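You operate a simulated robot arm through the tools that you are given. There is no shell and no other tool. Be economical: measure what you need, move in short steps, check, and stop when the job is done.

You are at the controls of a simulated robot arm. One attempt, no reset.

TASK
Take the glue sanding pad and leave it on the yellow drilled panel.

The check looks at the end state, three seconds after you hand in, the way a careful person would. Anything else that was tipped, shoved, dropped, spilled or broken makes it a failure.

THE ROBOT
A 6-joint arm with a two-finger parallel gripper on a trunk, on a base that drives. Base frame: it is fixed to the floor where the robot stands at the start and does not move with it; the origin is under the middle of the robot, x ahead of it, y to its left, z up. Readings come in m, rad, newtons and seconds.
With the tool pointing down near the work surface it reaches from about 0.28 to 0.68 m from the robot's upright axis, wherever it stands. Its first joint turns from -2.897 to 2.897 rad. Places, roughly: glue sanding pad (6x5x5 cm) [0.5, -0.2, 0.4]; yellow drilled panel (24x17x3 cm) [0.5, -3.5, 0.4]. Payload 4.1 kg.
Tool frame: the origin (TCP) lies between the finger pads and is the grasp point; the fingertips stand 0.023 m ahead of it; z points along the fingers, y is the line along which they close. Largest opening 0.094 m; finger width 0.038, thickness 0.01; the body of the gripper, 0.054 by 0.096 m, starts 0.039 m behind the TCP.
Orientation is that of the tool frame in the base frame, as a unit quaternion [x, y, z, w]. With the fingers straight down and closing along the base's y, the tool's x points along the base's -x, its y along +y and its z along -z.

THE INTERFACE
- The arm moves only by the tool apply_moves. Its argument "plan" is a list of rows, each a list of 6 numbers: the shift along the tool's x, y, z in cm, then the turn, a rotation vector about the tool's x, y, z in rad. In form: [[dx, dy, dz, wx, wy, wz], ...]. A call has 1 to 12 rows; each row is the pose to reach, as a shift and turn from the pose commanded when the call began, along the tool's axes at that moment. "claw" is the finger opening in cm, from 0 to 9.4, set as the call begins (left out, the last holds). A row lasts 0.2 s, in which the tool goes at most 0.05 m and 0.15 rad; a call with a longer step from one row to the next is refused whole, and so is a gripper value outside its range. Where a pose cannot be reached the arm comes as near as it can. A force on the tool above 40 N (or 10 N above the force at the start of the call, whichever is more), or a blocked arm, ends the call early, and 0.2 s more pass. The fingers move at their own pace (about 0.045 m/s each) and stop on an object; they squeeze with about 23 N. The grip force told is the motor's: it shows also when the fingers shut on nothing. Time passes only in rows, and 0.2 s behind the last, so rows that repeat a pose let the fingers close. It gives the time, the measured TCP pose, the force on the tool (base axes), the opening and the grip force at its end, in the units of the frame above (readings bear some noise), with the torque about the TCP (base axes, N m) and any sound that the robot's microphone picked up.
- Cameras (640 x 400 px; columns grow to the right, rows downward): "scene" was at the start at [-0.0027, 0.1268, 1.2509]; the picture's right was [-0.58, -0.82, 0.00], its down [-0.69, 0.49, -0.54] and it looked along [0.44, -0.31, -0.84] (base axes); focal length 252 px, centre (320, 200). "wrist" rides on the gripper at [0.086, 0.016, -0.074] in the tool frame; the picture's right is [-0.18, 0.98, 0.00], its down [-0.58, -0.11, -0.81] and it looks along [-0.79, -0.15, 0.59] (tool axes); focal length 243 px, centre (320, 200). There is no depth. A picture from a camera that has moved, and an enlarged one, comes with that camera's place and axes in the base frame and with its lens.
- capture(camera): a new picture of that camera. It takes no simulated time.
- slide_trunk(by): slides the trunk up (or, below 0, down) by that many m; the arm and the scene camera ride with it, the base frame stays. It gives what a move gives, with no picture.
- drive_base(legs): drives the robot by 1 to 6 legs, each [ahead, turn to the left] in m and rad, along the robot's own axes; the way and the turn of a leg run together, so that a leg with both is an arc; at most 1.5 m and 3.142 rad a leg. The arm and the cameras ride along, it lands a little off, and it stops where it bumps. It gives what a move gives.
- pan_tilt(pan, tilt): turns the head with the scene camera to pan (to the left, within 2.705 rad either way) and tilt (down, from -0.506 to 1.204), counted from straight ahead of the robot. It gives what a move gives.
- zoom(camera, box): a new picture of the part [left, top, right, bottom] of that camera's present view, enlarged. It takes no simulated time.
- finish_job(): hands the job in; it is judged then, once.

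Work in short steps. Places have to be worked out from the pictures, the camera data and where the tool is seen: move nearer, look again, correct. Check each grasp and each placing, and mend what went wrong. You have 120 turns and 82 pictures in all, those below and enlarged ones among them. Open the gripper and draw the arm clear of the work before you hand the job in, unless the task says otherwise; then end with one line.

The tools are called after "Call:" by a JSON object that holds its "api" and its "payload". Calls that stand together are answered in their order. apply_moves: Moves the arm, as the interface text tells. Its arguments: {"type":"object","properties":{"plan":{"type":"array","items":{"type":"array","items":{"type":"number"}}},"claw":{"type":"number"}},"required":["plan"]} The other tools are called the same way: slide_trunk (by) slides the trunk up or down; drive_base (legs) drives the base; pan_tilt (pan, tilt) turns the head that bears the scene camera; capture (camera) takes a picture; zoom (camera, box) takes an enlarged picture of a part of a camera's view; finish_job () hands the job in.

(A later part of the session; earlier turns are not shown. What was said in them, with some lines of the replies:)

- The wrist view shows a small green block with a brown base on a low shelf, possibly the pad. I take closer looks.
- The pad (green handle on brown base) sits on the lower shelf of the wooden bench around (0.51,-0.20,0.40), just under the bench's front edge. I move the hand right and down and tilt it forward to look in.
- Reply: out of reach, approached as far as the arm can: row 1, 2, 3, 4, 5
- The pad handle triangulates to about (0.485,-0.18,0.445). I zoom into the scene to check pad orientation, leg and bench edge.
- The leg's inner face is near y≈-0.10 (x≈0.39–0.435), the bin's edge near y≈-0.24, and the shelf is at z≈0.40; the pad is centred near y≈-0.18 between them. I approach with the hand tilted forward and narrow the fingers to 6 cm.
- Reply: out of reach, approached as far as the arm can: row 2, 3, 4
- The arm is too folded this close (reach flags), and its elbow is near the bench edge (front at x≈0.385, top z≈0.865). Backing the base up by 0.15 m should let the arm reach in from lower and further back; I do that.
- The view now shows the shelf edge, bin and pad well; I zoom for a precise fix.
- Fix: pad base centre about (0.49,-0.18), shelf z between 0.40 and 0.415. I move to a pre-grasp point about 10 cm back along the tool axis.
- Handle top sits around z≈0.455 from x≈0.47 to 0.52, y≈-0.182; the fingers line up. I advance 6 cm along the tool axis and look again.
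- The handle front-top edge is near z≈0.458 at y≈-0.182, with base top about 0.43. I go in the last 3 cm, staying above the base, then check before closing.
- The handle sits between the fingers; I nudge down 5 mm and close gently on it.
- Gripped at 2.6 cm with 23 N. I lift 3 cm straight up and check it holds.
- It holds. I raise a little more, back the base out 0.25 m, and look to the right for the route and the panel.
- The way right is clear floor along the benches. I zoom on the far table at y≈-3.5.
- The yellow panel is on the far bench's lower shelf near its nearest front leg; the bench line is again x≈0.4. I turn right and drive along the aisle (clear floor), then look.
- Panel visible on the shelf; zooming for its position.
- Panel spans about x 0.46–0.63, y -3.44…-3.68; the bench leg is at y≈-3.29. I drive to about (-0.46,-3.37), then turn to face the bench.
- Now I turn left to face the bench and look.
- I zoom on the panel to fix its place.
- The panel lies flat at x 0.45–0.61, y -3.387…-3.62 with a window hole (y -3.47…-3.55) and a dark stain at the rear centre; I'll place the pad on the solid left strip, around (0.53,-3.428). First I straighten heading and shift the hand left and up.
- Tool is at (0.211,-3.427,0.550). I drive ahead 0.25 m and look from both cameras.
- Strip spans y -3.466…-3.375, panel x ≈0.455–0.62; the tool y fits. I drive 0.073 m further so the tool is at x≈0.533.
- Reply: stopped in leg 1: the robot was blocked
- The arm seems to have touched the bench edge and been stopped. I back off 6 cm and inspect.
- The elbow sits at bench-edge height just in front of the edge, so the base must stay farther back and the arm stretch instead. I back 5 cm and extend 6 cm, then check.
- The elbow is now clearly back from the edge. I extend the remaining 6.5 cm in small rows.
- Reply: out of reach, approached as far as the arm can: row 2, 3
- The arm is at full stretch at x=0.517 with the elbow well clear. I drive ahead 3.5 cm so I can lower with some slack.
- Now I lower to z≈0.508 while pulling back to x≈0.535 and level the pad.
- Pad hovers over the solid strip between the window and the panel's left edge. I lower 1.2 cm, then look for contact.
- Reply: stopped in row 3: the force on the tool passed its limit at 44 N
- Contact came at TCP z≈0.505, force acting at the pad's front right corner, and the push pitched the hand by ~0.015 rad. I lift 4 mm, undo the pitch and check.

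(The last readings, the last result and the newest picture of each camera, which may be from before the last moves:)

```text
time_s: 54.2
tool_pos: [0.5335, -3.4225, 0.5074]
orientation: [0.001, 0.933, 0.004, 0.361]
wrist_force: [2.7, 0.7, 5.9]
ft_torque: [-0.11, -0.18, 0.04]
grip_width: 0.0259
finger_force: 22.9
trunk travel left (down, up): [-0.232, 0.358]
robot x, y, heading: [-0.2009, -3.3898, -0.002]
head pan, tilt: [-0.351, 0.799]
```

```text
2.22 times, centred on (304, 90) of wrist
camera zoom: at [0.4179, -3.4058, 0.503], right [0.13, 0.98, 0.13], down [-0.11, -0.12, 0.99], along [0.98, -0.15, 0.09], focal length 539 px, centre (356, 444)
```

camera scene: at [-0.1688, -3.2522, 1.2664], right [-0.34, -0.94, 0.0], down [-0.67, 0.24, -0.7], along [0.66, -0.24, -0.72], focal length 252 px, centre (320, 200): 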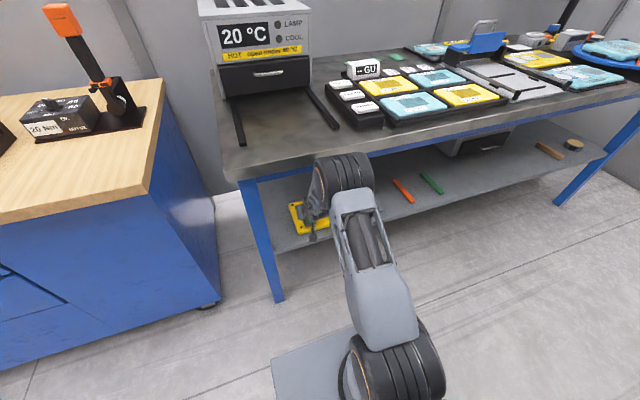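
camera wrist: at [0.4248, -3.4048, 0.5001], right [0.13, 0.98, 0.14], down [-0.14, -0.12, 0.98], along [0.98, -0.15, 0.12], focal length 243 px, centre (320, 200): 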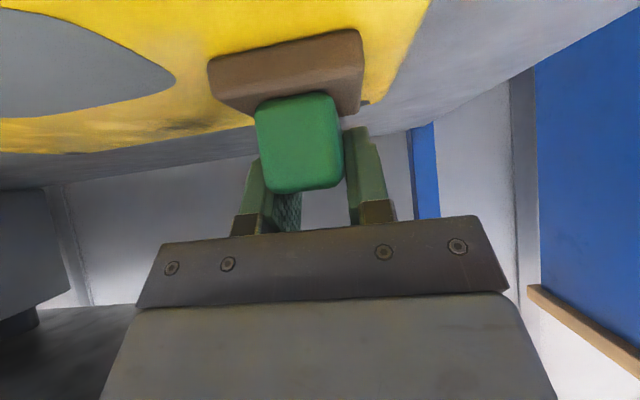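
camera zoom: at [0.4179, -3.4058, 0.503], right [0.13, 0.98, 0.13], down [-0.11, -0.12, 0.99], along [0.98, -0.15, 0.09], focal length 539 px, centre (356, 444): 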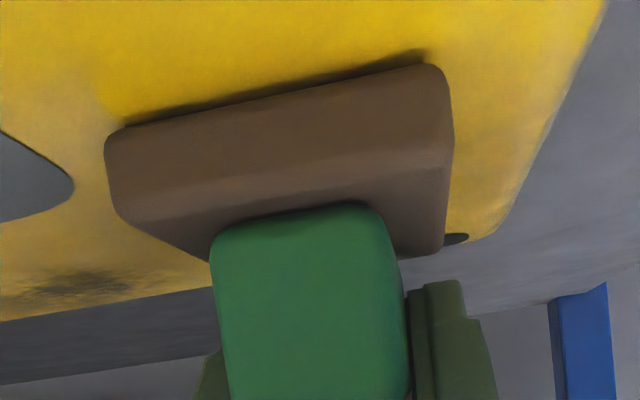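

The pad rests on the panel with light force (6 N) nearly flat, well off the window and edges. I open the fingers.

Call:
{"api": "apply_moves", "payload": {"plan": [[0, 0, 0, 0, 0, 0], [0, 0, 0, 0, 0, 0], [0, 0, 0, 0, 0, 0], [0, 0, 0, 0, 0, 0]], "claw": 6}}

Call:
{"api": "capture", "payload": {"camera": "wrist"}}

```text
time_s: 55.2
tool_pos: [0.5326, -3.4226, 0.5059]
orientation: [0.001, 0.933, 0.005, 0.361]
wrist_force: [-1.4, 1.9, 3.2]
ft_torque: [-0.1, 0.02, -0.05]
grip_width: 0.059
finger_force: 0.2
trunk travel left (down, up): [-0.232, 0.358]
robot x, y, heading: [-0.2008, -3.3906, 0.005]
head pan, tilt: [-0.351, 0.799]
```

```text
43 pictures are left
camera wrist: at [0.418, -3.4059, 0.5031], right [0.13, 0.98, 0.13], down [-0.11, -0.12, 0.99], along [0.98, -0.15, 0.09], focal length 243 px, centre (320, 200)
```

wrist: 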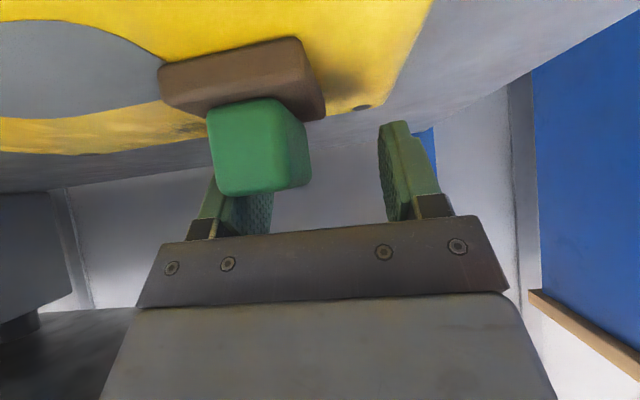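

The pad followed the right-hand finger when opening; I look closer.

Call:
{"api": "zoom", "payload": {"camera": "wrist", "box": [140, 20, 396, 180]}}

Call:
{"api": "zoom", "payload": {"camera": "scene", "box": [270, 160, 366, 220]}}

```text
2.50 times, centred on (268, 100) of wrist
camera zoom: at [0.418, -3.4059, 0.5031], right [0.13, 0.98, 0.13], down [-0.11, -0.12, 0.99], along [0.98, -0.15, 0.09], focal length 606 px, centre (450, 450)
```

zoom: 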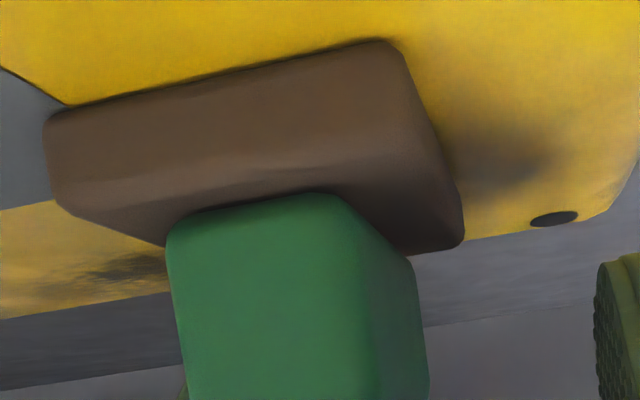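

```text
6.67 times, centred on (318, 190) of scene
camera zoom: at [-0.1847, -3.2521, 1.2664], right [-0.34, -0.94, 0.0], down [-0.67, 0.25, -0.7], along [0.66, -0.24, -0.72], focal length 1682 px, centre (333, 267)
```

zoom: 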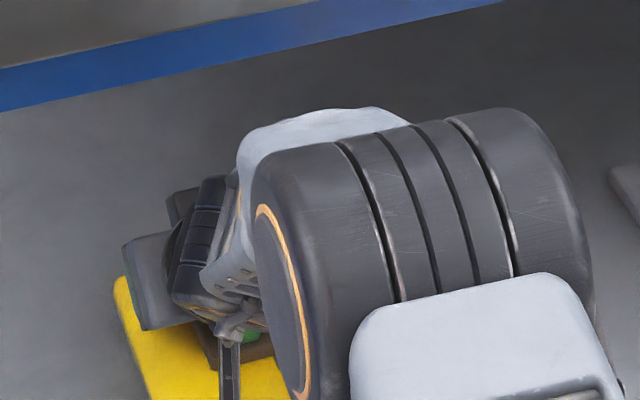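

The pad seems to cling to the -y finger (or lean on it). I shift the hand 1.6 cm in +y, pushing the pad back over the strip, and look.

Call:
{"api": "apply_moves", "payload": {"plan": [[0, 0.8, 0, 0, 0, 0], [0, 1.6, 0, 0, 0, 0]]}}

Call:
{"api": "capture", "payload": {"camera": "wrist"}}

```text
time_s: 55.8
tool_pos: [0.5327, -3.4065, 0.5073]
orientation: [0.002, 0.933, 0.004, 0.361]
wrist_force: [0.0, -0.6, 2.0]
ft_torque: [-0.08, 0.0, 0.02]
grip_width: 0.0606
finger_force: 0.8
trunk travel left (down, up): [-0.232, 0.358]
robot x, y, heading: [-0.1992, -3.3915, 0.003]
head pan, tilt: [-0.351, 0.799]
```

```text
40 pictures are left
camera wrist: at [0.4186, -3.3897, 0.5032], right [0.14, 0.98, 0.13], down [-0.11, -0.12, 0.99], along [0.98, -0.15, 0.09], focal length 243 px, centre (320, 200)
```

wrist: 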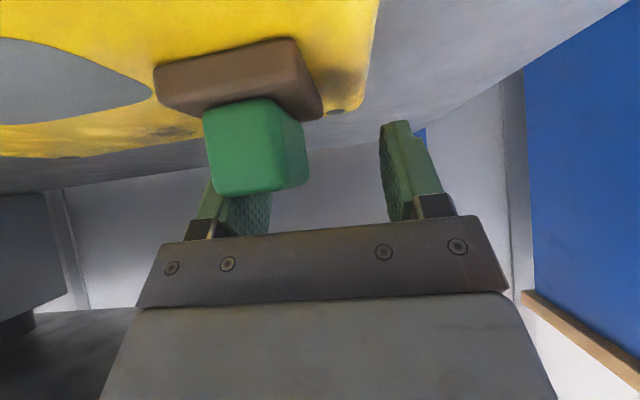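

It rides with that finger. I test by raising 1.5 cm to see whether it lets go.

Call:
{"api": "apply_moves", "payload": {"plan": [[-0.33, 0, -0.37, 0, 0, 0], [-0.67, 0, -0.74, 0, 0, 0], [-1.0, 0, -1.1, 0, 0, 0]]}}

Call:
{"api": "capture", "payload": {"camera": "wrist"}}

```text
time_s: 56.6
tool_pos: [0.5329, -3.4041, 0.5209]
orientation: [0.001, 0.932, 0.005, 0.361]
wrist_force: [0.3, -1.3, -0.4]
ft_torque: [0.0, -0.01, 0.03]
grip_width: 0.0603
finger_force: 0.1
trunk travel left (down, up): [-0.232, 0.358]
robot x, y, heading: [-0.1989, -3.393, 0.001]
head pan, tilt: [-0.351, 0.799]
```

```text
39 pictures are left
camera wrist: at [0.4179, -3.3883, 0.5171], right [0.13, 0.98, 0.13], down [-0.11, -0.12, 0.99], along [0.98, -0.15, 0.09], focal length 243 px, centre (320, 200)
```

wrist: 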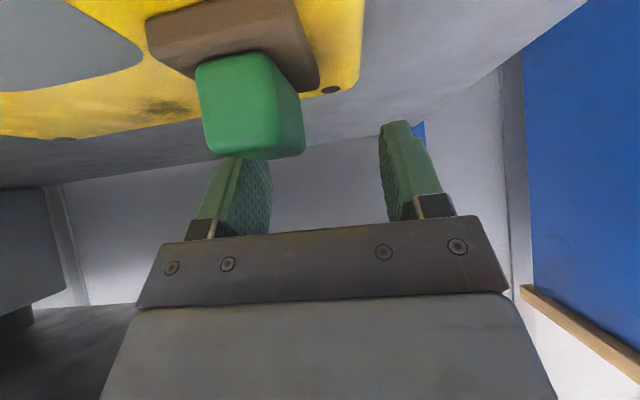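

It let go: the pad stayed on the panel while the hand rose. I raise further and retreat along the tool axis.

Call:
{"api": "apply_moves", "payload": {"plan": [[-1.0, 0, -1.1, 0, 0, 0], [-1.5, 0, -3.5, 0, 0, 0], [-1.5, 0, -7, 0, 0, 0], [-1.5, 0, -10, 0, 0, 0]]}}

Call:
{"api": "capture", "payload": {"camera": "wrist"}}

Call:
{"api": "zoom", "payload": {"camera": "scene", "box": [200, 100, 440, 250]}}

```text
time_s: 57.6
tool_pos: [0.4756, -3.4068, 0.6069]
orientation: [0.001, 0.933, 0.005, 0.361]
wrist_force: [-0.1, 0.2, -0.3]
ft_torque: [-0.02, 0.02, -0.02]
grip_width: 0.0598
finger_force: 0.1
trunk travel left (down, up): [-0.232, 0.358]
robot x, y, heading: [-0.2004, -3.3938, 0.001]
head pan, tilt: [-0.351, 0.799]
```

```text
38 pictures are left
camera wrist: at [0.3618, -3.3895, 0.6031], right [0.13, 0.98, 0.13], down [-0.11, -0.12, 0.99], along [0.98, -0.15, 0.1], focal length 243 px, centre (320, 200)
```

wrist: 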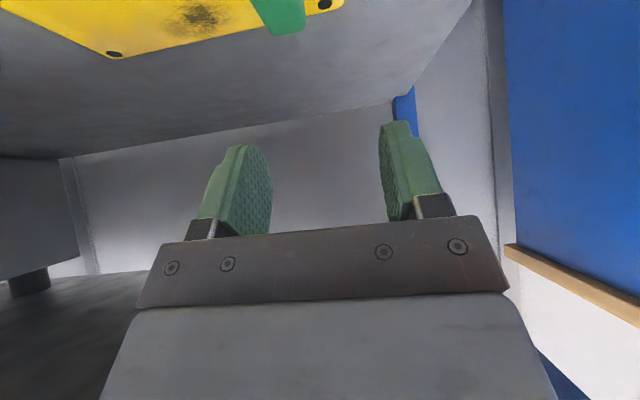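

```text
2.67 times, centred on (320, 175) of scene
camera zoom: at [-0.184, -3.2523, 1.2663], right [-0.34, -0.94, 0.0], down [-0.67, 0.25, -0.7], along [0.65, -0.24, -0.72], focal length 673 px, centre (320, 267)
```

zoom: 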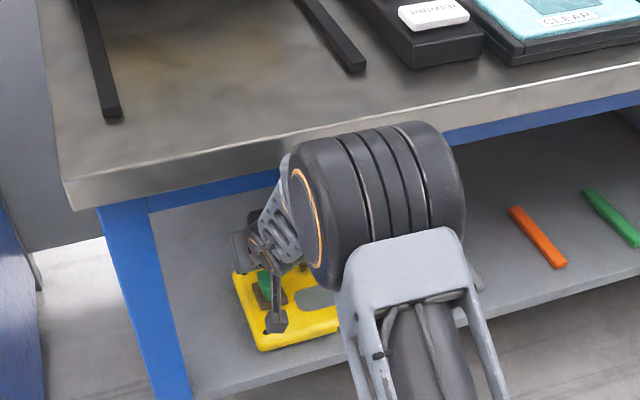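

The pad is on the panel's left part. I drive back 0.3 m for a clear view.

Call:
{"api": "drive_base", "payload": {"legs": [[-0.3, 0]]}}

Call:
{"api": "pan_tilt", "payload": {"pan": -0.2, "tilt": 0.8}}

Call:
{"api": "capture", "payload": {"camera": "scene"}}

Call:
{"api": "capture", "payload": {"camera": "wrist"}}

```text
time_s: 59.7
tool_pos: [0.1727, -3.4085, 0.6055]
orientation: [0.003, 0.933, 0.003, 0.361]
wrist_force: [-0.1, 0.6, -0.4]
ft_torque: [0.02, 0.02, 0.05]
grip_width: 0.0601
finger_force: 0.1
trunk travel left (down, up): [-0.232, 0.358]
robot x, y, heading: [-0.5062, -3.394, 0.001]
head pan, tilt: [-0.351, 0.799]
```

```text
time_s: 60.4
tool_pos: [0.173, -3.4091, 0.6067]
orientation: [0.003, 0.933, 0.003, 0.36]
wrist_force: [-0.5, -0.9, 0.1]
ft_torque: [-0.02, 0.02, -0.01]
grip_width: 0.06
finger_force: 0.1
trunk travel left (down, up): [-0.232, 0.358]
robot x, y, heading: [-0.5, -3.3929, 0.0]
head pan, tilt: [-0.201, 0.799]
```

```text
36 pictures are left
camera scene: at [-0.4839, -3.2407, 1.2664], right [-0.2, -0.98, 0.0], down [-0.7, 0.14, -0.7], along [0.68, -0.14, -0.72], focal length 252 px, centre (320, 200)
```

scene: 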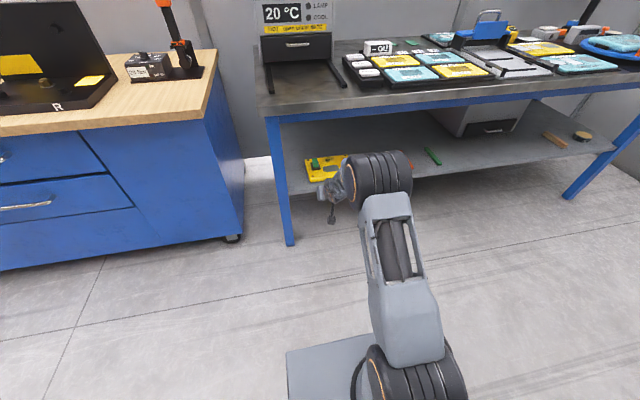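

```text
35 pictures are left
camera wrist: at [0.0587, -3.3913, 0.6031], right [0.14, 0.98, 0.13], down [-0.11, -0.12, 0.99], along [0.98, -0.15, 0.1], focal length 243 px, centre (320, 200)
```

wrist: 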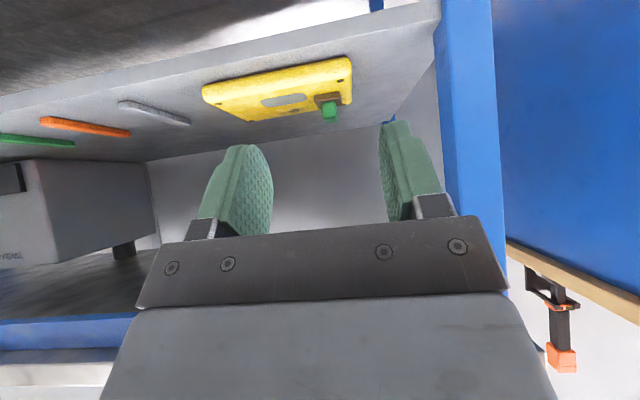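

I zoom both views to judge the pad's seat.

Call:
{"api": "zoom", "payload": {"camera": "wrist", "box": [190, 40, 382, 160]}}

Call:
{"api": "zoom", "payload": {"camera": "scene", "box": [280, 140, 376, 200]}}

```text
3.33 times, centred on (286, 100) of wrist
camera zoom: at [0.0587, -3.3913, 0.6031], right [0.14, 0.98, 0.13], down [-0.11, -0.12, 0.99], along [0.98, -0.15, 0.1], focal length 809 px, centre (433, 533)
```

zoom: 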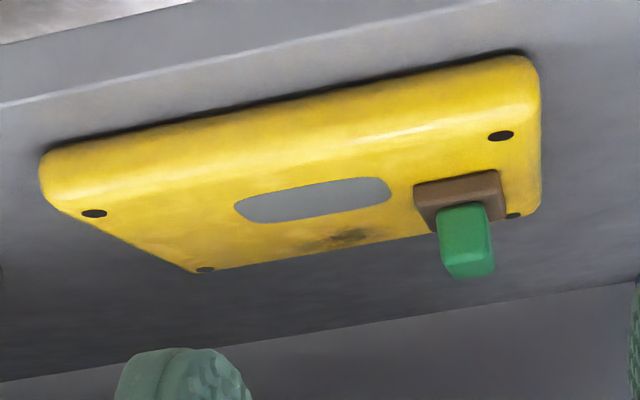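

```text
6.67 times, centred on (328, 170) of scene
camera zoom: at [-0.4839, -3.2407, 1.2664], right [-0.2, -0.98, 0.0], down [-0.7, 0.14, -0.7], along [0.68, -0.14, -0.72], focal length 1682 px, centre (267, 400)
```

zoom: 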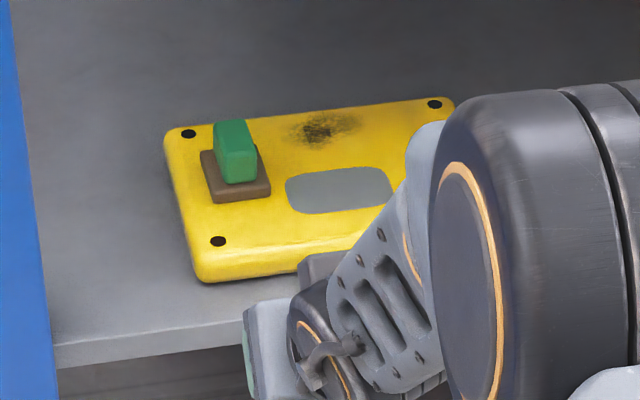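

The pad sits flat and wholly on the yellow panel, clear of its window and edges. Everything else in view looks undisturbed, and the hand is open and withdrawn. I hand in.

Call:
{"api": "finish_job", "payload": {}}

```text
The job is handed in.
```

The glue sanding pad is on the yellow drilled panel, flat and clear of its window and edges. While I was positioning, the arm bumped the far bench's edge once, but nothing in the later pictures looks displaced.
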